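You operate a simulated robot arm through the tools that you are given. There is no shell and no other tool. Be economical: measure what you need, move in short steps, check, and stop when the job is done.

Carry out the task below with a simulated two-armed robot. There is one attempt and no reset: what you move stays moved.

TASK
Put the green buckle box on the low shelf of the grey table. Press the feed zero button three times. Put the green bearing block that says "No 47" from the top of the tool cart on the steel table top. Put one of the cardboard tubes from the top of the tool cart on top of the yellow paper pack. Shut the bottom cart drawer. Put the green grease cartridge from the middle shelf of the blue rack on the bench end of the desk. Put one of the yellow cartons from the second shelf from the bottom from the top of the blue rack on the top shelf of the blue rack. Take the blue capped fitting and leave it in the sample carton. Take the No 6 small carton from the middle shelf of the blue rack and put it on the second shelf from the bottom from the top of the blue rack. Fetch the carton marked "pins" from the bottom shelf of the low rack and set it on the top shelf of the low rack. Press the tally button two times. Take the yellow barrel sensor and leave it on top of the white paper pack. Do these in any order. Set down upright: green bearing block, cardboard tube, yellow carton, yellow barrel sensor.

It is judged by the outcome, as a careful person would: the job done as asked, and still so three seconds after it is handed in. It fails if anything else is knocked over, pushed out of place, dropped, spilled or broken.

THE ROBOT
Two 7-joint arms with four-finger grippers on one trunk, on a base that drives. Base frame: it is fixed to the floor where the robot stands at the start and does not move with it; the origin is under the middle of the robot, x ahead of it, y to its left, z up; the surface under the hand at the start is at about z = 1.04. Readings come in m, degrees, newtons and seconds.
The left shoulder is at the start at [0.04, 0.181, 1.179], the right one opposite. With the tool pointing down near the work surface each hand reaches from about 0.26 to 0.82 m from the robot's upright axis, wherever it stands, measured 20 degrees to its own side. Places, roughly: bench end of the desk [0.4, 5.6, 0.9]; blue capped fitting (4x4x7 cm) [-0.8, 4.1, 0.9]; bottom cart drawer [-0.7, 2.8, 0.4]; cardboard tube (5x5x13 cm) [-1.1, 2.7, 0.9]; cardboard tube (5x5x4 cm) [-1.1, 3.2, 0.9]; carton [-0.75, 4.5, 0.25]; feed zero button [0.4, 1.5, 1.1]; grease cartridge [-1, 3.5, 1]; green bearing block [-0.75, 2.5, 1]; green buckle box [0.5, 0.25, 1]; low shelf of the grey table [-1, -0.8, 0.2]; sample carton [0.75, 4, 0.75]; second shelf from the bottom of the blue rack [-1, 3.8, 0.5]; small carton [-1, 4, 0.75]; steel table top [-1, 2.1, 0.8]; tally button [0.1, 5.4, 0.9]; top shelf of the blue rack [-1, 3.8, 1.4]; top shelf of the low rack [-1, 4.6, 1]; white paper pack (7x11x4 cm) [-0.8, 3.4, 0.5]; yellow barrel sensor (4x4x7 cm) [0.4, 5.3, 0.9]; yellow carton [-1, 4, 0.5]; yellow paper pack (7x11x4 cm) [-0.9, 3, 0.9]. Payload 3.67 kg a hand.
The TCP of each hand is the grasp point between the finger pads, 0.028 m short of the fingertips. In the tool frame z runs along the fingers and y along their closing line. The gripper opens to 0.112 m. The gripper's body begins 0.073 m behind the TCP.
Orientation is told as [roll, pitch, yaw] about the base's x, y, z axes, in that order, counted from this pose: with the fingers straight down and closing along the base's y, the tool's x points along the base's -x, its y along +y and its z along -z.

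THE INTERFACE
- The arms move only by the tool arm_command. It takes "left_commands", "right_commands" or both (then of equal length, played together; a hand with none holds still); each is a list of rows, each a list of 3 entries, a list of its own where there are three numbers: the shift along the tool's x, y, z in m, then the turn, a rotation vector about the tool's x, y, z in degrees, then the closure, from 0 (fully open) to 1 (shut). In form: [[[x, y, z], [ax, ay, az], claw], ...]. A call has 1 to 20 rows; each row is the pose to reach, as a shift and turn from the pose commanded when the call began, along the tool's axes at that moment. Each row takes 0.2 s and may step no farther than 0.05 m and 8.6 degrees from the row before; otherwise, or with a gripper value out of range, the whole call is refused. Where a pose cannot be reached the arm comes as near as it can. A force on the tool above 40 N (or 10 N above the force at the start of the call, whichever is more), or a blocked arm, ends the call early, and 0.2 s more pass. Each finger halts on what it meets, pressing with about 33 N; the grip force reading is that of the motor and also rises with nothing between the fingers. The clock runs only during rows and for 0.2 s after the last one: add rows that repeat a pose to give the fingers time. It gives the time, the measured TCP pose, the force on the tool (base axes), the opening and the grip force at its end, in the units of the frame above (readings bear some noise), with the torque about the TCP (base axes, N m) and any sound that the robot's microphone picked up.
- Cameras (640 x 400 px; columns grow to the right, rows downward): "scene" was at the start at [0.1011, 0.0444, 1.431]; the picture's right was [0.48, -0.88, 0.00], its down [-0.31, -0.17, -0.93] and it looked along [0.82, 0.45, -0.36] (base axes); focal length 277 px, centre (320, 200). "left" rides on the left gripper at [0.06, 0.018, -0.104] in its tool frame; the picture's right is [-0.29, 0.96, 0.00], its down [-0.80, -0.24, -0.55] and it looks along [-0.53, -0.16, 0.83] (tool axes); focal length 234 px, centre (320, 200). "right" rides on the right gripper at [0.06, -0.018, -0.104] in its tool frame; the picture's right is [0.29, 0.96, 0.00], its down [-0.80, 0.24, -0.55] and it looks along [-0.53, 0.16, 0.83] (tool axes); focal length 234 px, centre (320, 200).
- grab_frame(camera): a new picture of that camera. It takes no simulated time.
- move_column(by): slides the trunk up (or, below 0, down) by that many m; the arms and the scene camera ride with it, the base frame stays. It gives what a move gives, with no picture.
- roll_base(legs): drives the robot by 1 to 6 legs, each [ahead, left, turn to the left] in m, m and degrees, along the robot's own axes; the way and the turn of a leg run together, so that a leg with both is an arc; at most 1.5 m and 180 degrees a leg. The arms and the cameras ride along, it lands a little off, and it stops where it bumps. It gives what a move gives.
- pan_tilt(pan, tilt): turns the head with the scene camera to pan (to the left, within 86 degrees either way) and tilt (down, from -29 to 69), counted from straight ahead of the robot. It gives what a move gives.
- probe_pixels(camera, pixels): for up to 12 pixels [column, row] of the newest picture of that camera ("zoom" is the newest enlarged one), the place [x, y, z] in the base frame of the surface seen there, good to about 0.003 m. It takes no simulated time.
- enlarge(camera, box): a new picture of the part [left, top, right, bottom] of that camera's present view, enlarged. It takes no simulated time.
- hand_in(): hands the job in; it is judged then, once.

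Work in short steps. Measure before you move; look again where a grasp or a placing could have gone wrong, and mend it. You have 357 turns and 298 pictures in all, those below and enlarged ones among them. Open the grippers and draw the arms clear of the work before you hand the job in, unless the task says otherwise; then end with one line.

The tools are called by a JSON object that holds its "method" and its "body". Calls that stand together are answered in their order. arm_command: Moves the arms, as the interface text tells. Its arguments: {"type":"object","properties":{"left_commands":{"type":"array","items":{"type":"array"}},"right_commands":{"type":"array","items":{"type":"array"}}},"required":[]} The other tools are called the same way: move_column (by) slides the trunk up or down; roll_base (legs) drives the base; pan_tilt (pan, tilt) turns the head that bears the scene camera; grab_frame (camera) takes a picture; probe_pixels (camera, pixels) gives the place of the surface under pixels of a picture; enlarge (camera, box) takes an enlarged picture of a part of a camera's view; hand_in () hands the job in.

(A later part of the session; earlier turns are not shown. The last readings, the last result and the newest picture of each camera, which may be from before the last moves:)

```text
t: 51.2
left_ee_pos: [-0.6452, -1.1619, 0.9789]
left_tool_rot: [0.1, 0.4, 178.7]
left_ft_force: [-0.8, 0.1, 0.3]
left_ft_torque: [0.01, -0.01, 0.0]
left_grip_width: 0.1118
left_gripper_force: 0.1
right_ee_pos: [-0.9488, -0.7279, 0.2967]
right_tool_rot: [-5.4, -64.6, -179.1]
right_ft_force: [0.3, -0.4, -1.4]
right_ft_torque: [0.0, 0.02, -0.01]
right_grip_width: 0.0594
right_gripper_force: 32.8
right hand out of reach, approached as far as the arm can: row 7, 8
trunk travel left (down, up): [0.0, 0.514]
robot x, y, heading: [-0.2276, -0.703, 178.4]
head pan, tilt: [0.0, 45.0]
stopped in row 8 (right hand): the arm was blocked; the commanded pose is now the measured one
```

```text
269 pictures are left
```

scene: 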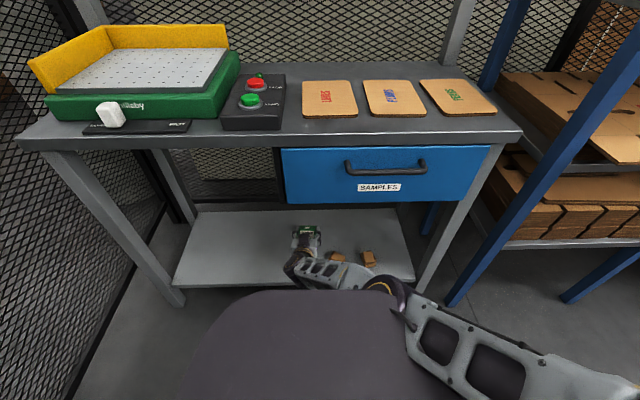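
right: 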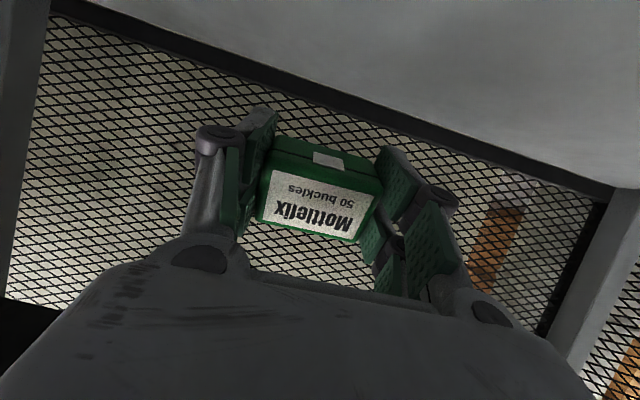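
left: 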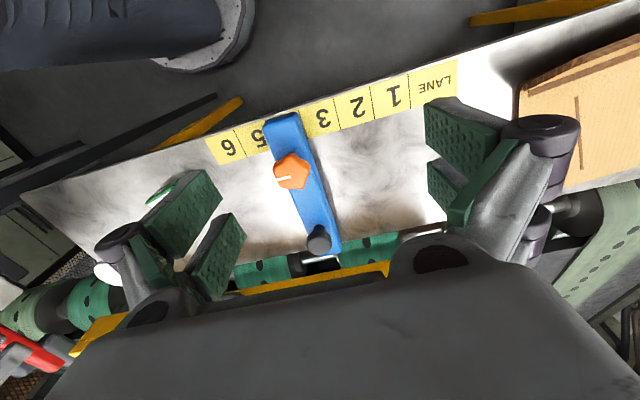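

The arm ended at its reach limit at (-0.949,-0.728,0.297), inside the shelf bay. I pull back a little and down with a steeper tool, which shortens the reach.

{"method": "arm_command", "body": {"right_commands": [[[0.018, 0, -0.03], [0, 3, 0], 0.8], [[0.04, 0, -0.025], [0, 8, 0], 0.8], [[0.07, 0, -0.02], [0, 12, 0], 0.8], [[0.09, 0, -0.015], [0, 15, 0], 0.8], [[0.09, 0, -0.015], [0, 15, 0], 0.8]]}}

{"method": "grab_frame", "body": {"camera": "scene"}}

```text
t: 52.6
left_ee_pos: [-0.6451, -1.1616, 0.9783]
left_tool_rot: [0.2, 0.4, 178.7]
left_ft_force: [-0.7, -0.3, -0.4]
left_ft_torque: [-0.02, 0.01, 0.0]
left_grip_width: 0.1121
left_gripper_force: 0.0
right_ee_pos: [-0.9402, -0.6885, 0.2566]
right_tool_rot: [-6.4, -53.2, 179.3]
right_ft_force: [1.2, 0.1, -2.3]
right_ft_torque: [0.0, 0.0, 0.01]
right_grip_width: 0.0596
right_gripper_force: 32.9
right hand out of reach, approached as far as the arm can: row 4, 5
trunk travel left (down, up): [0.0, 0.514]
robot x, y, heading: [-0.2294, -0.7059, 178.0]
head pan, tilt: [0.0, 45.0]
stopped in row 5 (right hand): the arm was blocked; the commanded pose is now the measured one
```

```text
268 pictures are left
```

scene: 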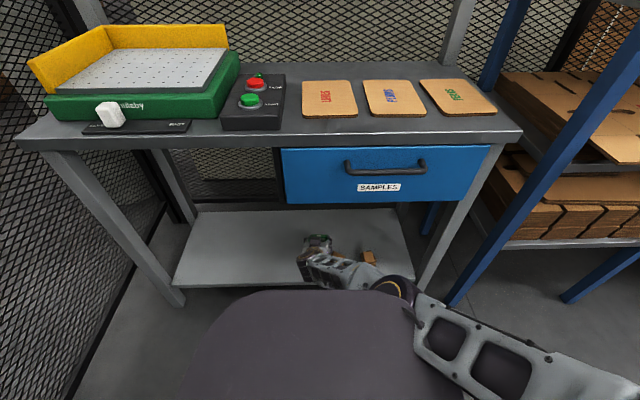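

The y drifted toward the small cubes, so this stance is poor. I retract the hand up and back out of the bay, then re-stance the robot.

{"method": "arm_command", "body": {"right_commands": [[[-0.011, 0.02, -0.044], [0, 0, 0], 0.8], [[-0.022, 0.04, -0.088], [0, 0, 0], 0.8], [[-0.033, 0.06, -0.132], [0, 0, 0], 0.8], [[-0.044, 0.08, -0.176], [0, 0, 0], 0.8], [[-0.048, 0.09, -0.211], [0, 0, 0], 0.8], [[-0.048, 0.09, -0.211], [0, 0, 0], 0.8]]}}

{"method": "grab_frame", "body": {"camera": "scene"}}

{"method": "probe_pixels", "body": {"camera": "scene", "pixels": [[320, 295], [260, 300], [380, 300], [320, 330], [60, 150], [20, 300], [130, 240], [334, 258], [369, 258]]}}

```text
t: 54.0
left_ee_pos: [-0.6466, -1.162, 0.9799]
left_tool_rot: [0.2, 0.5, 178.7]
left_ft_force: [0.1, -0.3, 0.1]
left_ft_torque: [-0.01, 0.0, -0.01]
left_grip_width: 0.112
left_gripper_force: 0.0
right_ee_pos: [-0.8091, -0.8042, 0.4139]
right_tool_rot: [-6.3, -53.0, 179.2]
right_ft_force: [-0.4, 0.0, -2.0]
right_ft_torque: [-0.01, -0.03, -0.04]
right_grip_width: 0.0597
right_gripper_force: 33.0
trunk travel left (down, up): [0.0, 0.514]
robot x, y, heading: [-0.2284, -0.7032, 178.3]
head pan, tilt: [0.0, 45.0]
```

```text
267 pictures are left
```

scene: 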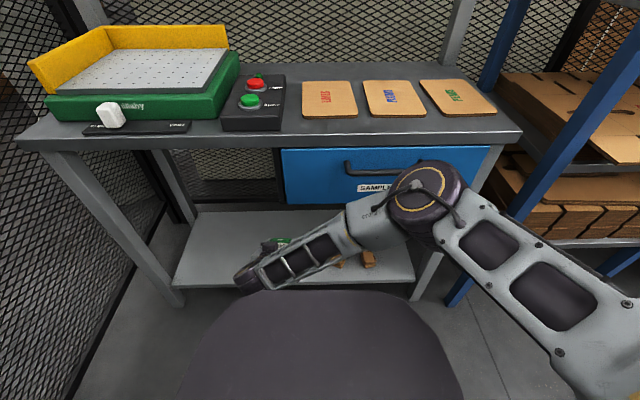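

```text
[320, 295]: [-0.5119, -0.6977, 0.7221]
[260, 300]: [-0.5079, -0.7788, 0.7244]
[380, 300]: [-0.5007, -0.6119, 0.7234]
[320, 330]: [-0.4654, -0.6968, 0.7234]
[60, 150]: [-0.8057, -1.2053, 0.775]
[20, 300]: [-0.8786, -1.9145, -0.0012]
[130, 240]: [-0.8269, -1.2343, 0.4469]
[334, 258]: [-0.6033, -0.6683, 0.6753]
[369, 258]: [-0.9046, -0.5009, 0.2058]
```

The robot's body front (z 0.72) reaches x≈-0.51, so a steeper tool (pitch about -30°) suits: it still clears the table edge. I move to above the shelf at about (-0.87,-0.735,0.28) with pitch -30°.

{"method": "arm_command", "body": {"right_commands": [[[0.0, 0, 0.0], [-3, 8, 0], 0.8], [[0.018, -0.017, 0.033], [-6.3, 15, -1], 0.8], [[0.036, -0.034, 0.065], [-6.3, 23, -1.26], 0.8], [[0.054, -0.052, 0.097], [-6.3, 23, -1.26], 0.8], [[0.0706, -0.069, 0.129], [-6.3, 23, -1.26], 0.8], [[0.0706, -0.069, 0.129], [-6.3, 23, -1.26], 0.8]]}}

{"method": "grab_frame", "body": {"camera": "scene"}}

```text
t: 55.4
left_ee_pos: [-0.6445, -1.1622, 0.9798]
left_tool_rot: [0.1, 0.5, 178.6]
left_ft_force: [-0.4, 0.2, -0.5]
left_ft_torque: [0.03, -0.04, 0.0]
left_grip_width: 0.112
left_gripper_force: 0.0
right_ee_pos: [-0.8606, -0.7196, 0.283]
right_tool_rot: [0.1, -29.9, 179.3]
right_ft_force: [0.2, -1.0, -1.6]
right_ft_torque: [0.0, 0.0, 0.0]
right_grip_width: 0.0593
right_gripper_force: 33.0
trunk travel left (down, up): [0.0, 0.514]
robot x, y, heading: [-0.2284, -0.703, 178.2]
head pan, tilt: [0.0, 45.0]
```

```text
266 pictures are left
```

scene: 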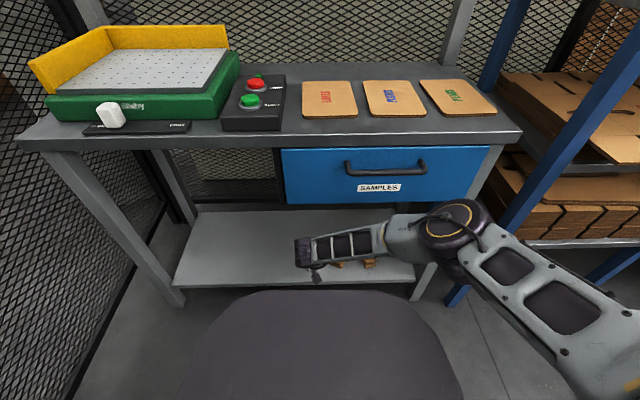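

Exact. Now down to just above the shelf at (-0.89,-0.745,~0.21).

{"method": "arm_command", "body": {"right_commands": [[[0.004, 0.01, 0.025], [0, 0, 0], 0.8], [[0.009, 0.02, 0.05], [0, 0, 0], 0.8], [[0.012, 0.025, 0.073], [0, 0, 0], 0.8], [[0.012, 0.025, 0.073], [0, 0, 0], 0.8]]}}

{"method": "grab_frame", "body": {"camera": "right"}}

```text
t: 56.4
left_ee_pos: [-0.6451, -1.1635, 0.9801]
left_tool_rot: [0.1, 0.5, 178.8]
left_ft_force: [-0.5, -0.4, 0.6]
left_ft_torque: [0.01, 0.02, 0.03]
left_grip_width: 0.1122
left_gripper_force: 0.0
right_ee_pos: [-0.8837, -0.7435, 0.2252]
right_tool_rot: [-0.1, -30.1, 179.2]
right_ft_force: [0.2, 0.0, -1.5]
right_ft_torque: [-0.03, -0.03, 0.0]
right_grip_width: 0.0598
right_gripper_force: 33.5
right hand out of reach, approached as far as the arm can: row 3, 4
trunk travel left (down, up): [0.0, 0.514]
robot x, y, heading: [-0.2272, -0.7078, 178.3]
head pan, tilt: [0.0, 45.0]
```

```text
265 pictures are left
```

right: 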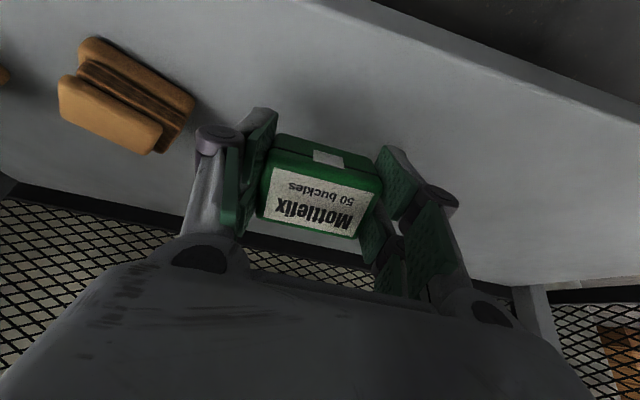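

Reach ends 2 cm short. I roll the base 5 cm ahead, which gives reach, then lower with a slight pull-back.

{"method": "roll_base", "body": {"legs": [[0.05, 0, 0]]}}

{"method": "arm_command", "body": {"right_commands": [[[0.02, 0, -0.005], [0, 0, 0], 0.8], [[0.03, 0, 0.002], [0, 0, 0], 0.8], [[0.033, 0, 0.008], [0, 0, 0], 0.8], [[0.033, 0, 0.008], [0, 0, 0], 0.8]]}}

```text
t: 57.3
left_ee_pos: [-0.696, -1.1598, 0.9797]
left_tool_rot: [0.2, 0.6, 178.6]
left_ft_force: [0.2, 0.5, -0.1]
left_ft_torque: [0.04, -0.04, 0.0]
left_grip_width: 0.112
left_gripper_force: 0.1
right_ee_pos: [-0.9353, -0.74, 0.2252]
right_tool_rot: [0.1, -29.9, 179.3]
right_ft_force: [-0.9, -0.7, -2.2]
right_ft_torque: [-0.02, -0.04, 0.0]
right_grip_width: 0.06
right_gripper_force: 33.6
trunk travel left (down, up): [0.0, 0.514]
robot x, y, heading: [-0.2795, -0.705, 178.3]
head pan, tilt: [0.0, 45.0]
```

```text
t: 58.3
left_ee_pos: [-0.6958, -1.1591, 0.9795]
left_tool_rot: [0.2, 0.4, 178.7]
left_ft_force: [-0.1, -1.0, -0.4]
left_ft_torque: [0.05, -0.02, 0.0]
left_grip_width: 0.1121
left_gripper_force: 0.0
right_ee_pos: [-0.9259, -0.7307, 0.2104]
right_tool_rot: [-0.4, -31.1, 178.9]
right_ft_force: [-0.1, -0.5, -1.8]
right_ft_torque: [0.01, -0.03, 0.0]
right_grip_width: 0.0598
right_gripper_force: 32.8
trunk travel left (down, up): [0.0, 0.514]
robot x, y, heading: [-0.2775, -0.7067, 178.2]
head pan, tilt: [0.0, 45.0]
```

Nearly there (z 0.210, contact expected at about 0.203). I nudge down slowly.

{"method": "arm_command", "body": {"right_commands": [[[0.003, 0, 0.002], [0, 0, 0], 0.8], [[0.003, 0, 0.002], [0, 0, 0], 0.8], [[0.003, 0, 0.002], [0, 0, 0], 0.8]]}}

{"method": "grab_frame", "body": {"camera": "right"}}

{"method": "grab_frame", "body": {"camera": "scene"}}

```text
t: 59.3
left_ee_pos: [-0.6953, -1.1608, 0.9792]
left_tool_rot: [0.2, 0.5, 178.7]
left_ft_force: [0.5, -0.2, 0.2]
left_ft_torque: [-0.01, 0.01, 0.04]
left_grip_width: 0.1118
left_gripper_force: 0.0
right_ee_pos: [-0.9352, -0.7272, 0.2154]
right_tool_rot: [-0.6, -31.8, 178.9]
right_ft_force: [-0.6, 0.5, -1.8]
right_ft_torque: [0.03, -0.01, 0.01]
right_grip_width: 0.0597
right_gripper_force: 32.8
trunk travel left (down, up): [0.0, 0.514]
robot x, y, heading: [-0.2774, -0.7058, 178.5]
head pan, tilt: [0.0, 45.0]
stopped in row 3 (right hand): the arm was blocked; the commanded pose is now the measured one
```

```text
264 pictures are left
```

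right: 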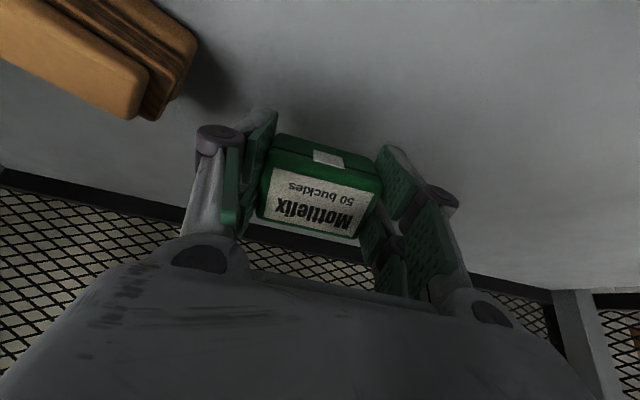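

```text
263 pictures are left
```

scene: 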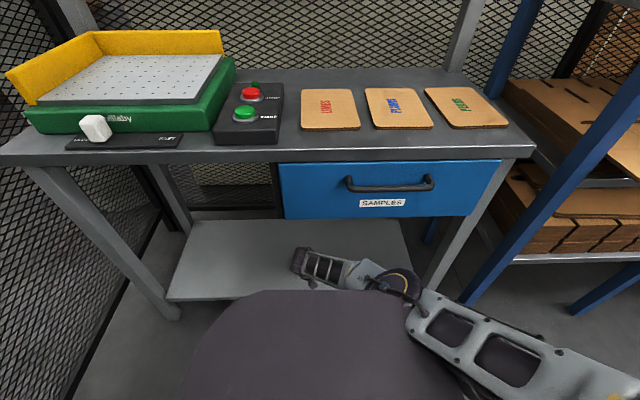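

The body limits the arm here; the box's lowest edge is about 1 cm above the shelf, well inside the edge and clear of the cubes. I open gently to set it down.

{"method": "arm_command", "body": {"right_commands": [[[0.004, 0, 0.0], [0, 0, 0], 0.45], [[0.004, 0, 0.0], [0, 0, 0], 0.35], [[0.004, 0, 0.0], [0, 0, 0], 0.3], [[0.004, 0, 0], [0, 0, 0], 0.3]]}}

{"method": "grab_frame", "body": {"camera": "right"}}

```text
t: 60.3
left_ee_pos: [-0.6947, -1.1601, 0.9795]
left_tool_rot: [0.2, 0.5, 178.7]
left_ft_force: [0.5, -0.2, -0.3]
left_ft_torque: [-0.02, -0.01, 0.03]
left_grip_width: 0.112
left_gripper_force: 0.2
right_ee_pos: [-0.9305, -0.726, 0.2134]
right_tool_rot: [-0.6, -31.8, 178.9]
right_ft_force: [-0.1, -1.2, -0.4]
right_ft_torque: [-0.01, 0.04, -0.01]
right_grip_width: 0.0785
right_gripper_force: 0.0
trunk travel left (down, up): [0.0, 0.514]
robot x, y, heading: [-0.2762, -0.6998, 178.1]
head pan, tilt: [0.0, 45.0]
```

```text
262 pictures are left
```

right: 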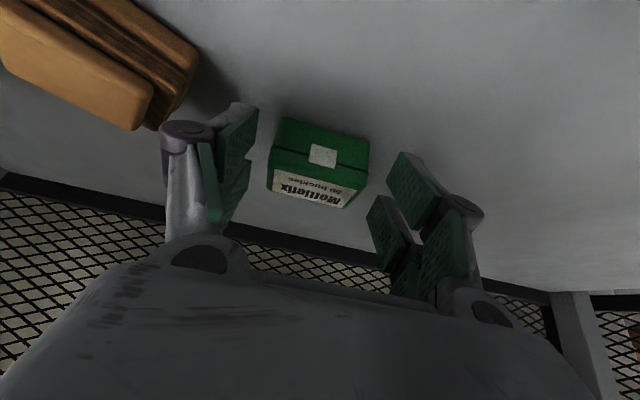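

The box stands on the shelf. I withdraw along the fingers.

{"method": "arm_command", "body": {"right_commands": [[[0, 0, -0.04], [0, 0, 0], 0.3], [[0, 0, -0.08], [0, 0, 0], 0.3], [[0.01, 0, -0.12], [0, 0, 0], 0.3], [[0.02, 0, -0.16], [0, 0, 0], 0.3], [[0.02, 0, -0.16], [0, 0, 0], 0.3]]}}

{"method": "roll_base", "body": {"legs": [[-0.22, 0, 0]]}}

{"method": "grab_frame", "body": {"camera": "scene"}}

```text
t: 61.5
left_ee_pos: [-0.6941, -1.1599, 0.9805]
left_tool_rot: [0.1, 0.5, 178.6]
left_ft_force: [0.2, 0.7, 0.3]
left_ft_torque: [-0.06, 0.0, 0.02]
left_grip_width: 0.1119
left_gripper_force: 0.0
right_ee_pos: [-0.8294, -0.7257, 0.3388]
right_tool_rot: [-0.6, -31.8, 178.8]
right_ft_force: [0.7, -0.4, -0.4]
right_ft_torque: [-0.02, 0.01, 0.01]
right_grip_width: 0.0785
right_gripper_force: 0.1
trunk travel left (down, up): [0.0, 0.514]
robot x, y, heading: [-0.277, -0.7028, 177.9]
head pan, tilt: [0.0, 45.0]
```

```text
t: 63.3
left_ee_pos: [-0.47, -1.1668, 0.9804]
left_tool_rot: [0.2, 0.4, 178.8]
left_ft_force: [0.7, -0.2, 0.3]
left_ft_torque: [0.01, 0.03, 0.01]
left_grip_width: 0.1118
left_gripper_force: 0.2
right_ee_pos: [-0.6038, -0.7335, 0.339]
right_tool_rot: [-0.6, -31.9, 178.8]
right_ft_force: [0.0, 0.0, 0.2]
right_ft_torque: [0.03, 0.01, -0.04]
right_grip_width: 0.0785
right_gripper_force: 0.1
trunk travel left (down, up): [0.0, 0.514]
robot x, y, heading: [-0.0504, -0.7072, 178.2]
head pan, tilt: [0.0, 45.0]
```

```text
261 pictures are left
```

scene: 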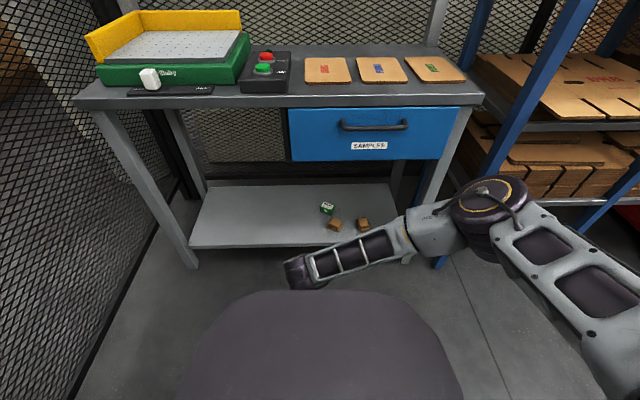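

The green box is on the shelf by the cubes, which are unmoved. I raise the right hand to an upright carrying pose.

{"method": "arm_command", "body": {"right_commands": [[[-0.026, 0, -0.042], [0, 0, 0], 0], [[-0.053, 0, -0.085], [0, 5, 0], 0], [[-0.08, 0, -0.127], [0, 12, 0], 0], [[-0.106, 0, -0.17], [0, 20, 0], 0], [[-0.132, 0, -0.212], [0, 27, 0], 0], [[-0.159, 0, -0.254], [0, 32, 0], 0], [[-0.186, 0, -0.297], [0, 32, 0], 0], [[-0.212, 0, -0.339], [0, 32, 0], 0], [[-0.188, 0, -0.379], [0, 32, 0], 0], [[-0.161, 0, -0.421], [0, 32, 0], 0]]}}

{"method": "move_column", "body": {"by": 0.4}}

{"method": "roll_base", "body": {"legs": [[0.0, -0.75, 0], [0, 0, -88]]}}

{"method": "grab_frame", "body": {"camera": "scene"}}

```text
refused: row 2 steps farther than a row can; nothing moved
```

```text
t: 67.1
left_ee_pos: [-0.4714, -1.1657, 1.3776]
left_tool_rot: [0.1, 0.5, 178.8]
left_ft_force: [0.2, -0.7, -0.2]
left_ft_torque: [0.0, 0.01, 0.01]
left_grip_width: 0.1121
left_gripper_force: 0.0
right_ee_pos: [-0.6047, -0.7334, 0.7364]
right_tool_rot: [-0.6, -31.8, 178.8]
right_ft_force: [0.5, -0.1, -0.1]
right_ft_torque: [-0.03, -0.02, 0.0]
right_grip_width: 0.0785
right_gripper_force: 0.0
trunk travel left (down, up): [-0.4, 0.114]
robot x, y, heading: [-0.0515, -0.7102, 178.2]
head pan, tilt: [0.0, 45.0]
```

```text
t: 75.3
left_ee_pos: [-0.499, 0.4267, 1.3789]
left_tool_rot: [0.2, 0.4, 91.1]
left_ft_force: [0.6, -0.2, 0.3]
left_ft_torque: [0.0, -0.03, -0.02]
left_grip_width: 0.112
left_gripper_force: 0.1
right_ee_pos: [-0.0739, 0.5777, 0.7371]
right_tool_rot: [-0.6, -31.8, 91.2]
right_ft_force: [-0.3, -0.4, 0.5]
right_ft_torque: [0.02, 0.04, 0.02]
right_grip_width: 0.0783
right_gripper_force: 0.0
trunk travel left (down, up): [-0.4, 0.114]
robot x, y, heading: [-0.0288, 0.0285, 90.8]
head pan, tilt: [0.0, 45.0]
```

```text
260 pictures are left
```

scene: 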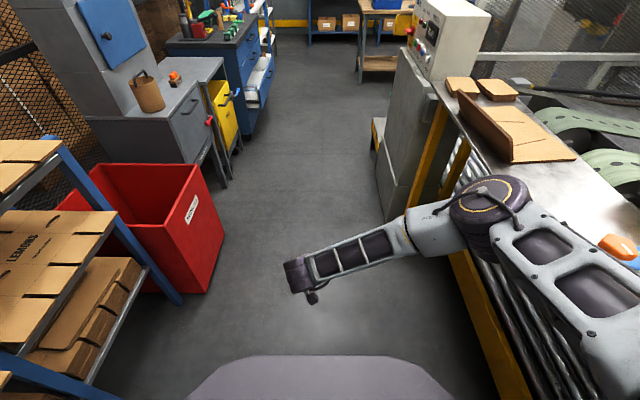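

The turn went fine despite the refused arm call. Ahead: console at upper right, blue cart with open drawer at left. I raise the right hand now with smaller steps.

{"method": "arm_command", "body": {"right_commands": [[[-0.024, 0, -0.038], [0, 0, 0], 0], [[-0.048, 0, -0.076], [0, 5, 0], 0], [[-0.072, 0, -0.115], [0, 12, 0], 0], [[-0.096, 0, -0.153], [0, 20, 0], 0], [[-0.12, 0, -0.192], [0, 27, 0], 0], [[-0.144, 0, -0.23], [0, 32, 0], 0], [[-0.168, 0, -0.268], [0, 32, 0], 0], [[-0.192, 0, -0.307], [0, 32, 0], 0], [[-0.17, 0, -0.345], [0, 32, 0], 0], [[-0.148, 0, -0.382], [0, 32, 0], 0], [[-0.148, 0, -0.382], [0, 32, 0], 0]]}}

{"method": "pan_tilt", "body": {"pan": -25, "tilt": 20}}

{"method": "grab_frame", "body": {"camera": "scene"}}

```text
t: 77.7
left_ee_pos: [-0.5006, 0.4265, 1.3778]
left_tool_rot: [0.2, 0.6, 91.0]
left_ft_force: [0.1, 0.6, 0.6]
left_ft_torque: [0.01, -0.03, -0.04]
left_grip_width: 0.1119
left_gripper_force: 0.1
right_ee_pos: [-0.0726, 0.5034, 1.1388]
right_tool_rot: [-0.5, 0.3, 90.9]
right_ft_force: [-0.5, -0.1, -0.6]
right_ft_torque: [-0.06, 0.0, -0.01]
right_grip_width: 0.1118
right_gripper_force: 0.1
trunk travel left (down, up): [-0.4, 0.114]
robot x, y, heading: [-0.0273, 0.0254, 90.6]
head pan, tilt: [0.0, 45.0]
```

```text
t: 78.6
left_ee_pos: [-0.5004, 0.4264, 1.3801]
left_tool_rot: [0.2, 0.4, 91.0]
left_ft_force: [-0.6, -0.5, -0.5]
left_ft_torque: [0.04, 0.04, 0.02]
left_grip_width: 0.112
left_gripper_force: 0.0
right_ee_pos: [-0.0733, 0.5006, 1.1384]
right_tool_rot: [-0.5, 0.3, 90.9]
right_ft_force: [-0.6, -0.7, 0.3]
right_ft_torque: [-0.03, 0.03, 0.04]
right_grip_width: 0.112
right_gripper_force: 0.0
trunk travel left (down, up): [-0.4, 0.114]
robot x, y, heading: [-0.0241, 0.0301, 90.4]
head pan, tilt: [-25.0, 20.0]
```

```text
259 pictures are left
```

scene: 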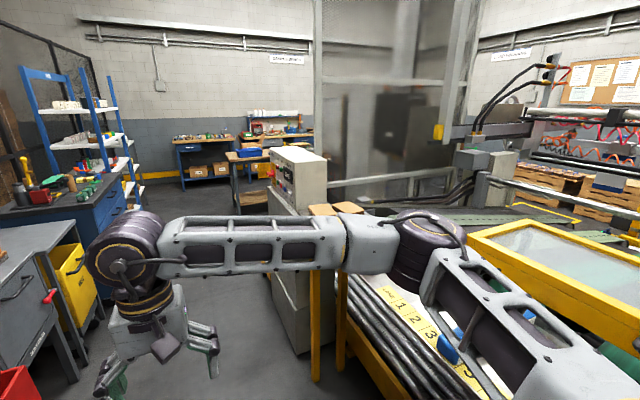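

I enlarge the console panel to find the feed zero button.

{"method": "enlarge", "body": {"camera": "scene", "box": [262, 140, 332, 220]}}

{"method": "probe_pixels", "body": {"camera": "scene", "pixels": [[272, 170], [280, 185], [290, 200], [270, 155], [325, 175], [300, 148]]}}

```text
5.00 times, centred on (297, 180) of scene
```

zoom: 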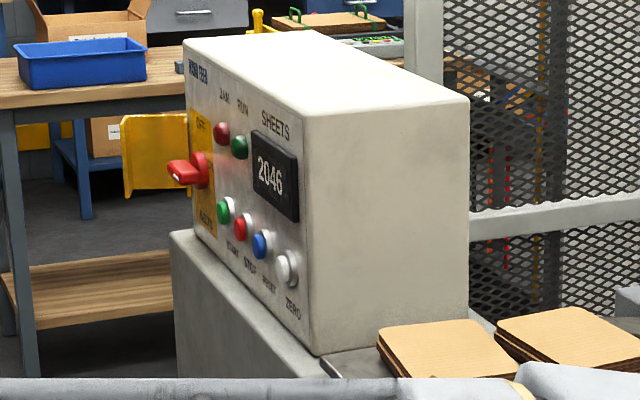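

```text
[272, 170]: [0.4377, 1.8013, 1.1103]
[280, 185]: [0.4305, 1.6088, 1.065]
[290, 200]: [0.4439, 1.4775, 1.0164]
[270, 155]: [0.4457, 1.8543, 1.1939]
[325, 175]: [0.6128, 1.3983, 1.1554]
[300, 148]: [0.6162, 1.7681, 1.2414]
```

The white ZERO button is at zoom (287,268). I probe it and neighbours.

{"method": "probe_pixels", "body": {"camera": "zoom", "pixels": [[284, 268], [290, 262], [293, 270], [260, 245], [300, 240], [285, 290], [305, 330], [185, 172]]}}

```text
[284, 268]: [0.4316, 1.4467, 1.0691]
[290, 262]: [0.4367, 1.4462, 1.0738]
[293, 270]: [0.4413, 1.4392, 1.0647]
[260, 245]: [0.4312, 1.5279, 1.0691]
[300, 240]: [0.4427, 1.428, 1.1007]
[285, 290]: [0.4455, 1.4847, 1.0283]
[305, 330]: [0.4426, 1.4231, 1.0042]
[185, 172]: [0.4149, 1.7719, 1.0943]
```

ZERO button is at (0.432,1.446,1.069), facing -x. Before driving up I check the left side of the aisle.

{"method": "pan_tilt", "body": {"pan": 20, "tilt": 25}}

{"method": "grab_frame", "body": {"camera": "scene"}}

{"method": "probe_pixels", "body": {"camera": "scene", "pixels": [[310, 195], [340, 130], [365, 80], [390, 70], [260, 290], [265, 60], [440, 120], [440, 50]]}}

```text
t: 79.7
left_ee_pos: [-0.5008, 0.4274, 1.3789]
left_tool_rot: [0.2, 0.6, 91.1]
left_ft_force: [0.3, 0.2, 0.6]
left_ft_torque: [0.01, 0.01, 0.01]
left_grip_width: 0.1121
left_gripper_force: 0.1
right_ee_pos: [-0.0732, 0.5028, 1.1403]
right_tool_rot: [-0.5, 0.1, 90.9]
right_ft_force: [0.1, 0.1, -0.2]
right_ft_torque: [-0.01, -0.01, 0.0]
right_grip_width: 0.1121
right_gripper_force: 0.0
trunk travel left (down, up): [-0.4, 0.114]
robot x, y, heading: [-0.0255, 0.0303, 90.4]
head pan, tilt: [20.0, 25.0]
```

```text
257 pictures are left
```

scene: 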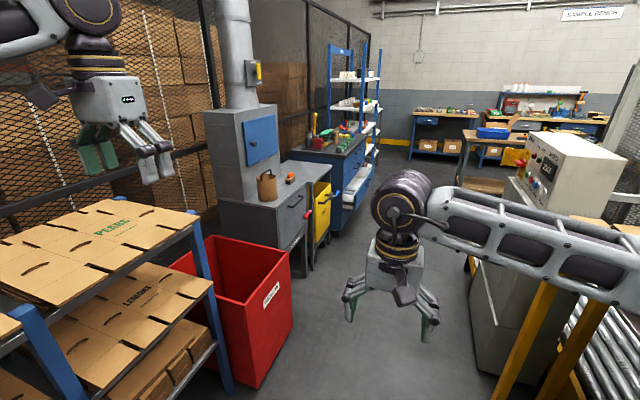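

```text
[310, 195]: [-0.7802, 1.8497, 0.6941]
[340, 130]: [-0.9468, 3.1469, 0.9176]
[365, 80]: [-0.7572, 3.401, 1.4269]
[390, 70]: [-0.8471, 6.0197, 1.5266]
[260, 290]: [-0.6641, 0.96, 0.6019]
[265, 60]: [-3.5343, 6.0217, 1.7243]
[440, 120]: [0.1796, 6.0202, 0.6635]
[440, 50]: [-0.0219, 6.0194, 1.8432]
```

Left obstacles are beyond x=-0.66 and mostly low. I drive ahead to y≈1.6.

{"method": "roll_base", "body": {"legs": [[1.45, 0.08, 0]]}}

{"method": "pan_tilt", "body": {"pan": -60, "tilt": 35}}

{"method": "grab_frame", "body": {"camera": "scene"}}

```text
t: 87.2
left_ee_pos: [-0.5975, 1.879, 1.3786]
left_tool_rot: [0.2, 0.5, 91.2]
left_ft_force: [0.2, -0.1, 0.0]
left_ft_torque: [-0.03, -0.04, -0.02]
left_grip_width: 0.1121
left_gripper_force: 0.0
right_ee_pos: [-0.1694, 1.9559, 1.14]
right_tool_rot: [-0.4, 0.2, 90.9]
right_ft_force: [0.0, 0.0, -0.9]
right_ft_torque: [0.01, -0.02, 0.01]
right_grip_width: 0.112
right_gripper_force: 0.1
trunk travel left (down, up): [-0.4, 0.114]
robot x, y, heading: [-0.1202, 1.4841, 90.7]
head pan, tilt: [20.0, 25.0]
```

```text
t: 88.7
left_ee_pos: [-0.5971, 1.8794, 1.3785]
left_tool_rot: [0.1, 0.5, 91.2]
left_ft_force: [0.1, 0.3, 0.0]
left_ft_torque: [-0.01, 0.01, -0.01]
left_grip_width: 0.1121
left_gripper_force: 0.0
right_ee_pos: [-0.1698, 1.9551, 1.1393]
right_tool_rot: [-0.6, 0.2, 91.0]
right_ft_force: [-0.3, 0.4, -0.6]
right_ft_torque: [0.01, -0.02, -0.01]
right_grip_width: 0.1122
right_gripper_force: 0.0
trunk travel left (down, up): [-0.4, 0.114]
robot x, y, heading: [-0.1221, 1.481, 90.7]
head pan, tilt: [-60.0, 35.0]
```

```text
256 pictures are left
```

scene: 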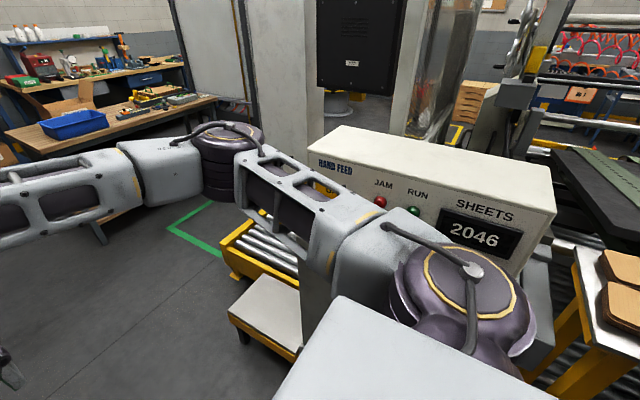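

The HAND FEED console is right beside; to keep the right hand clear while turning I draw it in 0.12 m and up, then turn right in two steps.

{"method": "arm_command", "body": {"right_commands": [[[0.04, 0, -0.02], [0, 0, 0], 1], [[0.08, 0, -0.04], [0, 0, 0], 1], [[0.12, 0, -0.06], [0, 0, 0], 1]]}}

{"method": "roll_base", "body": {"legs": [[0.1, 0.08, -45]]}}

{"method": "pan_tilt", "body": {"pan": -30, "tilt": 35}}

{"method": "grab_frame", "body": {"camera": "scene"}}

```text
t: 89.5
left_ee_pos: [-0.5983, 1.8794, 1.3783]
left_tool_rot: [0.2, 0.5, 91.2]
left_ft_force: [-0.9, -0.2, 0.7]
left_ft_torque: [-0.02, -0.01, 0.02]
left_grip_width: 0.1119
left_gripper_force: 0.1
right_ee_pos: [-0.1701, 1.8351, 1.2012]
right_tool_rot: [-0.6, 0.2, 91.0]
right_ft_force: [-0.7, 0.5, 0.9]
right_ft_torque: [0.0, 0.02, -0.04]
right_grip_width: 0.0031
right_gripper_force: 4.2
trunk travel left (down, up): [-0.4, 0.114]
robot x, y, heading: [-0.123, 1.4826, 90.7]
head pan, tilt: [-60.0, 35.0]
```

```text
t: 92.2
left_ee_pos: [-0.2136, 2.2172, 1.3792]
left_tool_rot: [0.2, 0.4, 46.2]
left_ft_force: [-0.9, -0.1, -0.4]
left_ft_torque: [-0.01, 0.04, 0.0]
left_grip_width: 0.1119
left_gripper_force: 0.0
right_ee_pos: [0.0595, 1.8837, 1.2008]
right_tool_rot: [-0.4, 0.0, 46.0]
right_ft_force: [0.0, -0.2, 0.4]
right_ft_torque: [0.0, -0.01, 0.0]
right_grip_width: 0.0
right_gripper_force: 33.0
trunk travel left (down, up): [-0.4, 0.114]
robot x, y, heading: [-0.1603, 1.6045, 45.7]
head pan, tilt: [-60.0, 35.0]
```

```text
t: 93.1
left_ee_pos: [-0.213, 2.2177, 1.3802]
left_tool_rot: [0.2, 0.5, 46.3]
left_ft_force: [0.3, 0.1, -0.5]
left_ft_torque: [-0.01, 0.02, 0.02]
left_grip_width: 0.1122
left_gripper_force: 0.0
right_ee_pos: [0.0595, 1.8842, 1.2018]
right_tool_rot: [-0.4, 0.2, 46.1]
right_ft_force: [-0.4, 0.0, 1.0]
right_ft_torque: [0.01, 0.01, -0.04]
right_grip_width: 0.0
right_gripper_force: 32.5
trunk travel left (down, up): [-0.4, 0.114]
robot x, y, heading: [-0.1624, 1.6, 45.6]
head pan, tilt: [-30.0, 35.0]
```

```text
255 pictures are left
```

scene: 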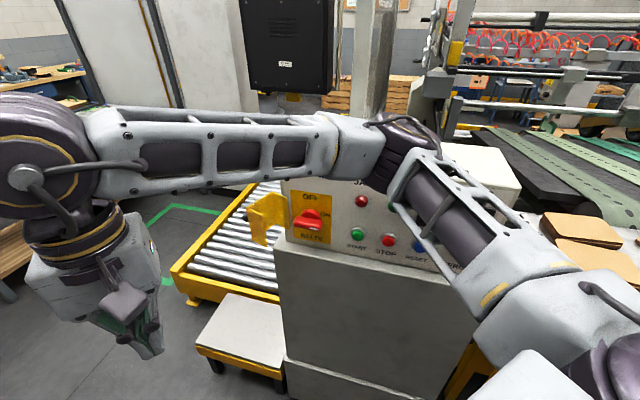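

Elbow swings away from the console with more turn; I complete the turn to face the panel.

{"method": "roll_base", "body": {"legs": [[0, 0, -45.6]]}}

{"method": "grab_frame", "body": {"camera": "scene"}}

```text
t: 95.8
left_ee_pos: [0.2364, 2.0787, 1.3798]
left_tool_rot: [0.2, 0.5, 1.5]
left_ft_force: [-0.3, 0.5, 0.3]
left_ft_torque: [-0.01, -0.02, -0.03]
left_grip_width: 0.1117
left_gripper_force: 0.0
right_ee_pos: [0.1957, 1.6498, 1.2011]
right_tool_rot: [-0.5, 0.2, 1.4]
right_ft_force: [1.0, -0.3, -0.3]
right_ft_torque: [-0.02, 0.0, 0.03]
right_grip_width: 0.0
right_gripper_force: 32.8
trunk travel left (down, up): [-0.4, 0.114]
robot x, y, heading: [-0.158, 1.6034, 0.9]
head pan, tilt: [-30.0, 35.0]
```

```text
254 pictures are left
```

scene: 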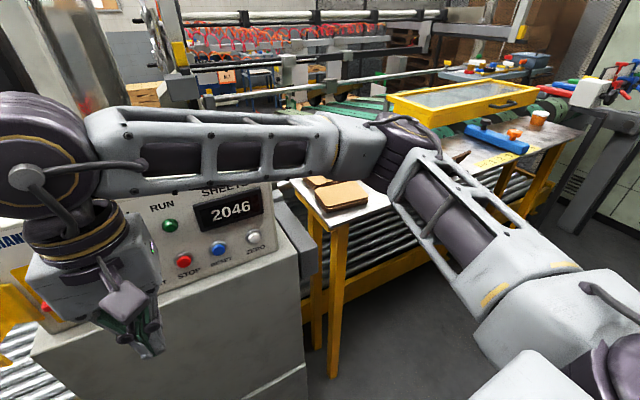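

The white ZERO button is at (253,237). I probe it again from here, and swing the right hand into a forward-pointing pose before it.

{"method": "probe_pixels", "body": {"camera": "scene", "pixels": [[253, 236], [252, 238], [255, 235], [219, 248], [232, 210], [400, 160], [330, 195]]}}

{"method": "arm_command", "body": {"right_commands": [[[-0.014, -0.021, 0.01], [0, -8, 0], 1], [[-0.028, -0.0415, 0.02], [0, -16, 0], 1], [[-0.042, -0.062, 0.03], [0, -24, 0], 1], [[-0.056, -0.083, 0.04], [0, -32, 0], 1], [[-0.07, -0.104, 0.05], [0, -40, 0], 1], [[-0.083, -0.125, 0.06], [0, -48, 0], 1], [[-0.097, -0.145, 0.07], [0, -56, 0], 1], [[-0.111, -0.166, 0.08], [0, -64, 0], 1], [[-0.125, -0.187, 0.09], [0, -72, 0], 1], [[-0.139, -0.2075, 0.1], [0, -80, 0], 1], [[-0.139, -0.2075, 0.1], [0, -80, 0], 1]]}}

{"method": "grab_frame", "body": {"camera": "scene"}}

```text
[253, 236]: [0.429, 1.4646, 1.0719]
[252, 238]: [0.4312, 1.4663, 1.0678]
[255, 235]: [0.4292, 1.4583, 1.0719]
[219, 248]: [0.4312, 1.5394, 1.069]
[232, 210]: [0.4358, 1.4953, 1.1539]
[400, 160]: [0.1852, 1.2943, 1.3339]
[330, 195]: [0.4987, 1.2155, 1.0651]
```

```text
t: 98.2
left_ee_pos: [0.236, 2.0775, 1.3789]
left_tool_rot: [0.1, 0.4, 1.4]
left_ft_force: [-0.3, -0.5, -0.9]
left_ft_torque: [0.01, 0.0, 0.03]
left_grip_width: 0.112
left_gripper_force: 0.0
right_ee_pos: [0.3342, 1.4933, 1.1174]
right_tool_rot: [-3.4, -79.8, 4.4]
right_ft_force: [-0.1, -0.1, 1.4]
right_ft_torque: [-0.01, -0.01, 0.03]
right_grip_width: 0.0
right_gripper_force: 33.0
right hand out of reach, approached as far as the arm can: row 6, 7, 8, 9, 10, 11
trunk travel left (down, up): [-0.4, 0.114]
robot x, y, heading: [-0.1596, 1.6029, 1.0]
head pan, tilt: [-30.0, 35.0]
```

```text
253 pictures are left
```

scene: 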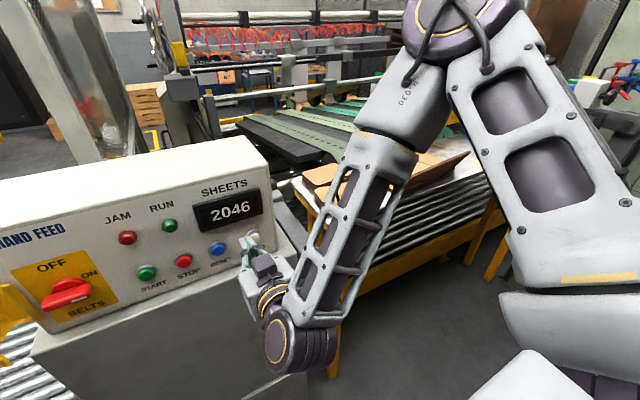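

The arm's reach pose is at (0.334,1.493,1.117); the button centre is about (0.430,1.461,1.070). I align with the column and base instead.

{"method": "move_column", "body": {"by": -0.041}}

{"method": "roll_base", "body": {"legs": [[0.0, -0.032, 0]]}}

{"method": "enlarge", "body": {"camera": "scene", "box": [200, 200, 320, 300]}}

```text
t: 99.0
left_ee_pos: [0.2358, 2.0769, 1.3368]
left_tool_rot: [0.3, 0.5, 1.5]
left_ft_force: [0.3, -0.7, -0.6]
left_ft_torque: [0.02, -0.02, 0.01]
left_grip_width: 0.1121
left_gripper_force: 0.0
right_ee_pos: [0.3342, 1.4947, 1.0763]
right_tool_rot: [-3.0, -79.7, 4.2]
right_ft_force: [-0.5, 0.1, 0.2]
right_ft_torque: [0.02, 0.04, -0.03]
right_grip_width: 0.0003
right_gripper_force: 33.1
trunk travel left (down, up): [-0.359, 0.155]
robot x, y, heading: [-0.1616, 1.603, 1.0]
head pan, tilt: [-30.0, 35.0]
```

```text
t: 99.8
left_ee_pos: [0.2357, 2.0536, 1.334]
left_tool_rot: [-0.1, 0.5, 1.6]
left_ft_force: [-0.1, 0.9, -0.4]
left_ft_torque: [-0.12, 0.01, 0.01]
left_grip_width: 0.1118
left_gripper_force: 0.1
right_ee_pos: [0.3355, 1.4685, 1.0772]
right_tool_rot: [-4.6, -79.8, 5.8]
right_ft_force: [-0.3, 0.9, -0.7]
right_ft_torque: [0.0, -0.01, -0.06]
right_grip_width: 0.0001
right_gripper_force: 32.9
trunk travel left (down, up): [-0.359, 0.155]
robot x, y, heading: [-0.1567, 1.5712, 1.1]
head pan, tilt: [-30.0, 35.0]
```

```text
4.00 times, centred on (260, 250) of scene
```

zoom: 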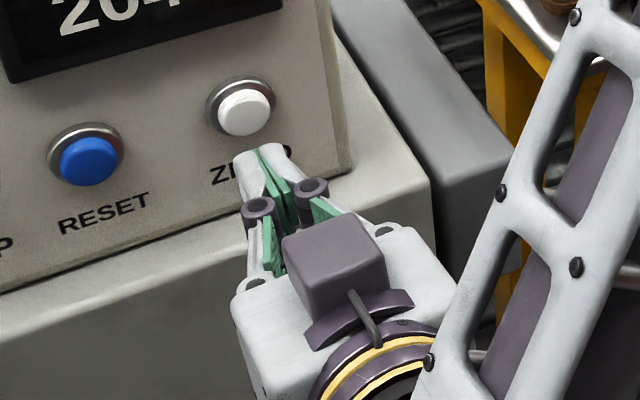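

The fingertips are in front of the white button. I probe its cap precisely.

{"method": "probe_pixels", "body": {"camera": "zoom", "pixels": [[245, 112], [225, 110], [265, 118], [243, 92], [250, 132], [258, 158], [85, 160]]}}

```text
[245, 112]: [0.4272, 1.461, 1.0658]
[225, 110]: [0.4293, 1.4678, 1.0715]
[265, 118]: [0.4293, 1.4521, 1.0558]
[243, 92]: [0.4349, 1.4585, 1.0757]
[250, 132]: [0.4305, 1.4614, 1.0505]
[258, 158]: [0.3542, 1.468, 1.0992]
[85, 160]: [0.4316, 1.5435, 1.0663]
```

Cap centre is (0.428,1.459,1.066). I shift 1.1 cm right, 0.5 cm up and approach to just short of it, then press in.

{"method": "arm_command", "body": {"right_commands": [[[-0.005, -0.011, 0.03], [0, 0, 0], 1], [[-0.005, -0.011, 0.056], [0, 0, 0], 1], [[-0.005, -0.011, 0.056], [0, 0, 0], 1]]}}

{"method": "enlarge", "body": {"camera": "scene", "box": [200, 200, 320, 300]}}

```text
t: 100.7
left_ee_pos: [0.2361, 2.0451, 1.338]
left_tool_rot: [0.3, 0.5, 1.6]
left_ft_force: [0.3, -1.0, 0.7]
left_ft_torque: [0.06, -0.03, 0.03]
left_grip_width: 0.1121
left_gripper_force: 0.0
right_ee_pos: [0.389, 1.4695, 1.0797]
right_tool_rot: [-2.9, -79.5, 3.8]
right_ft_force: [0.2, 0.2, 0.7]
right_ft_torque: [-0.02, 0.0, 0.05]
right_grip_width: 0.0002
right_gripper_force: 33.0
right hand out of reach, approached as far as the arm can: row 1, 2, 3
trunk travel left (down, up): [-0.359, 0.155]
robot x, y, heading: [-0.1571, 1.5724, 1.3]
head pan, tilt: [-30.0, 35.0]
```

```text
4.00 times, centred on (260, 250) of scene
```

zoom: 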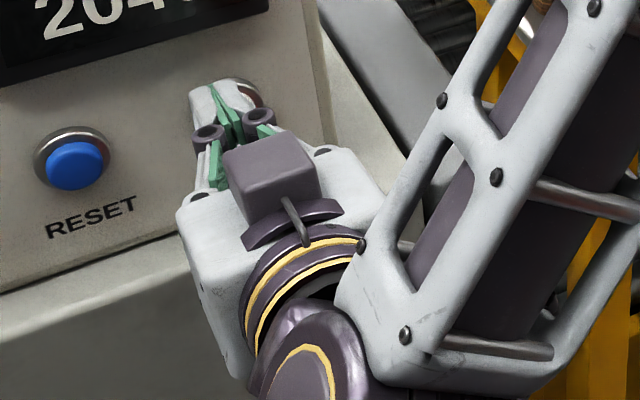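

The tip is about 1 cm too far left and 0.8 cm high; I correct with base and column.

{"method": "roll_base", "body": {"legs": [[0.0, -0.012, 0]]}}

{"method": "move_column", "body": {"by": -0.009}}

{"method": "enlarge", "body": {"camera": "scene", "box": [200, 200, 320, 300]}}

```text
t: 101.4
left_ee_pos: [0.2356, 2.0408, 1.3351]
left_tool_rot: [0.0, 0.5, 1.7]
left_ft_force: [0.2, 1.4, -0.6]
left_ft_torque: [-0.1, 0.02, 0.01]
left_grip_width: 0.112
left_gripper_force: 0.1
right_ee_pos: [0.3906, 1.4629, 1.0798]
right_tool_rot: [-4.3, -79.6, 5.2]
right_ft_force: [-0.7, 1.5, 0.5]
right_ft_torque: [-0.01, -0.02, -0.07]
right_grip_width: 0.0001
right_gripper_force: 33.1
trunk travel left (down, up): [-0.359, 0.155]
robot x, y, heading: [-0.1564, 1.5553, 0.9]
head pan, tilt: [-30.0, 35.0]
```

```text
t: 102.0
left_ee_pos: [0.2361, 2.0375, 1.3284]
left_tool_rot: [0.1, 0.5, 1.8]
left_ft_force: [0.7, -1.3, -0.1]
left_ft_torque: [0.0, 0.03, 0.03]
left_grip_width: 0.1122
left_gripper_force: 0.1
right_ee_pos: [0.3896, 1.4625, 1.0714]
right_tool_rot: [-3.6, -79.5, 4.7]
right_ft_force: [-0.2, -0.7, -0.6]
right_ft_torque: [-0.01, -0.04, -0.02]
right_grip_width: 0.0
right_gripper_force: 33.0
trunk travel left (down, up): [-0.35, 0.164]
robot x, y, heading: [-0.1607, 1.5565, 1.1]
head pan, tilt: [-30.0, 35.0]
```

```text
4.00 times, centred on (260, 250) of scene
```

zoom: 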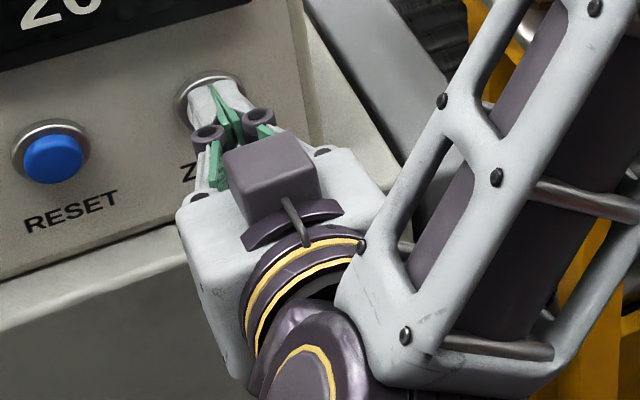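

Tips now cover the button. I press slowly: advance 2 cm in small rows, watching the readings.

{"method": "arm_command", "body": {"right_commands": [[[0, 0, 0.006], [0, 0, 0], 1], [[0, 0, 0.01], [0, 0, 0], 1], [[0, 0, 0.013], [0, 0, 0], 1], [[0, 0, 0.016], [0, 0, 0], 1], [[0, 0, 0.018], [0, 0, 0], 1]]}}

{"method": "enlarge", "body": {"camera": "scene", "box": [190, 180, 310, 280]}}

```text
t: 103.2
left_ee_pos: [0.2345, 2.0368, 1.3282]
left_tool_rot: [0.2, 0.5, 1.8]
left_ft_force: [-0.2, 0.1, 0.4]
left_ft_torque: [0.01, -0.04, -0.02]
left_grip_width: 0.1119
left_gripper_force: 0.0
right_ee_pos: [0.4076, 1.4609, 1.0685]
right_tool_rot: [-3.5, -79.5, 4.2]
right_ft_force: [-1.4, -0.2, 0.7]
right_ft_torque: [-0.01, -0.07, 0.05]
right_grip_width: 0.0058
right_gripper_force: 36.1
trunk travel left (down, up): [-0.35, 0.164]
robot x, y, heading: [-0.1579, 1.5538, 1.1]
head pan, tilt: [-30.0, 35.0]
```

```text
4.00 times, centred on (250, 230) of scene
```

zoom: 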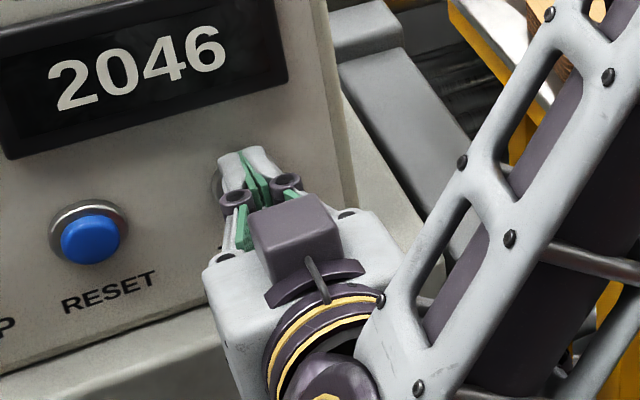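

Tip x≈0.435, just into the cap, light force; no click yet. I push a bit deeper.

{"method": "arm_command", "body": {"right_commands": [[[0, 0, 0.002], [0, 0, 0], 1], [[0, 0, 0.004], [0, 0, 0], 1], [[0, 0, 0.006], [0, 0, 0], 1]]}}

```text
t: 104.0
left_ee_pos: [0.2326, 2.035, 1.3283]
left_tool_rot: [0.2, 0.5, 1.7]
left_ft_force: [0.5, 0.4, 0.2]
left_ft_torque: [0.0, 0.01, 0.0]
left_grip_width: 0.1119
left_gripper_force: 0.0
right_ee_pos: [0.411, 1.4618, 1.0691]
right_tool_rot: [-3.5, -79.4, 4.2]
right_ft_force: [-10.3, -3.6, 2.7]
right_ft_torque: [0.02, -0.12, -0.1]
right_grip_width: 0.0057
right_gripper_force: 35.5
trunk travel left (down, up): [-0.35, 0.164]
robot x, y, heading: [-0.1559, 1.5579, 1.1]
head pan, tilt: [-30.0, 35.0]
heard: click
```

Click heard: first press. I retreat 2 cm, then press again once.

{"method": "arm_command", "body": {"right_commands": [[[0, 0, -0.01], [0, 0, 0], 1], [[0, 0, -0.02], [0, 0, 0], 1], [[0, 0, -0.02], [0, 0, 0], 1]]}}

{"method": "enlarge", "body": {"camera": "scene", "box": [190, 180, 310, 280]}}

```text
t: 104.8
left_ee_pos: [0.2367, 2.036, 1.3288]
left_tool_rot: [0.1, 0.5, 1.7]
left_ft_force: [-0.3, 0.1, -0.5]
left_ft_torque: [-0.03, 0.0, 0.01]
left_grip_width: 0.112
left_gripper_force: 0.0
right_ee_pos: [0.3958, 1.4615, 1.0711]
right_tool_rot: [-3.3, -79.6, 4.4]
right_ft_force: [-0.1, -0.2, 0.7]
right_ft_torque: [-0.02, 0.0, 0.0]
right_grip_width: 0.0
right_gripper_force: 35.6
trunk travel left (down, up): [-0.35, 0.164]
robot x, y, heading: [-0.1584, 1.5605, 1.3]
head pan, tilt: [-30.0, 35.0]
```

```text
4.00 times, centred on (250, 230) of scene
```

zoom: 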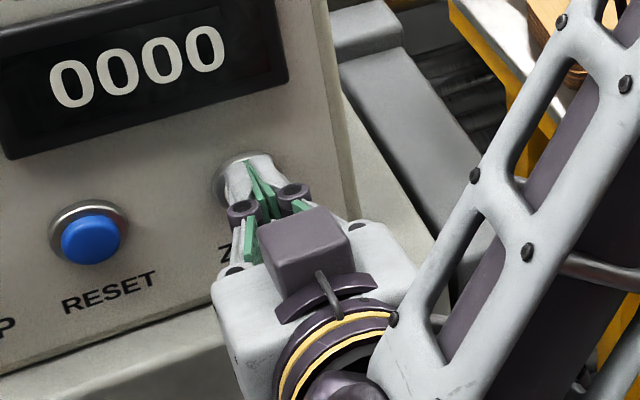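

The counter reads 0000. Second press.

{"method": "arm_command", "body": {"right_commands": [[[0, 0, 0.01], [0, 0, 0], 1], [[0, 0, 0.017], [0, 0, 0], 1], [[0, 0, 0.02], [0, 0, 0], 1], [[0, 0, 0.021], [0, 0, 0], 1], [[0, 0, 0.01], [0, 0, 0], 1], [[0, 0, 0.0], [0, 0, 0], 1], [[0, 0, 0.0], [0, 0, 0], 1]]}}

```text
t: 106.4
left_ee_pos: [0.2364, 2.0362, 1.3283]
left_tool_rot: [0.1, 0.6, 1.7]
left_ft_force: [0.8, 0.1, -0.7]
left_ft_torque: [0.0, 0.0, -0.01]
left_grip_width: 0.1122
left_gripper_force: 0.0
right_ee_pos: [0.3951, 1.4615, 1.0711]
right_tool_rot: [-3.3, -79.6, 4.2]
right_ft_force: [-0.5, 0.3, 0.0]
right_ft_torque: [0.04, -0.01, 0.04]
right_grip_width: 0.0
right_gripper_force: 35.5
trunk travel left (down, up): [-0.35, 0.164]
robot x, y, heading: [-0.1568, 1.5624, 1.0]
head pan, tilt: [-30.0, 35.0]
heard: click
```

One click: second press done. Third press the same way.

{"method": "arm_command", "body": {"right_commands": [[[0, 0, 0.01], [0, 0, 0], 1], [[0, 0, 0.017], [0, 0, 0], 1], [[0, 0, 0.02], [0, 0, 0], 1], [[0, 0, 0.021], [0, 0, 0], 1], [[0, 0, 0.01], [0, 0, 0], 1], [[0, 0, 0.0], [0, 0, 0], 1], [[0, 0, -0.03], [0, 0, 0], 1]]}}

```text
t: 108.0
left_ee_pos: [0.2347, 2.0358, 1.3285]
left_tool_rot: [0.1, 0.5, 1.6]
left_ft_force: [-0.6, 0.6, -0.3]
left_ft_torque: [0.01, -0.04, 0.0]
left_grip_width: 0.1119
left_gripper_force: 0.1
right_ee_pos: [0.3628, 1.4599, 1.0762]
right_tool_rot: [-3.3, -79.6, 4.3]
right_ft_force: [-0.7, -0.1, 0.0]
right_ft_torque: [-0.03, 0.03, -0.02]
right_grip_width: 0.0001
right_gripper_force: 35.6
trunk travel left (down, up): [-0.35, 0.164]
robot x, y, heading: [-0.1593, 1.5591, 1.1]
head pan, tilt: [-30.0, 35.0]
heard: click
```

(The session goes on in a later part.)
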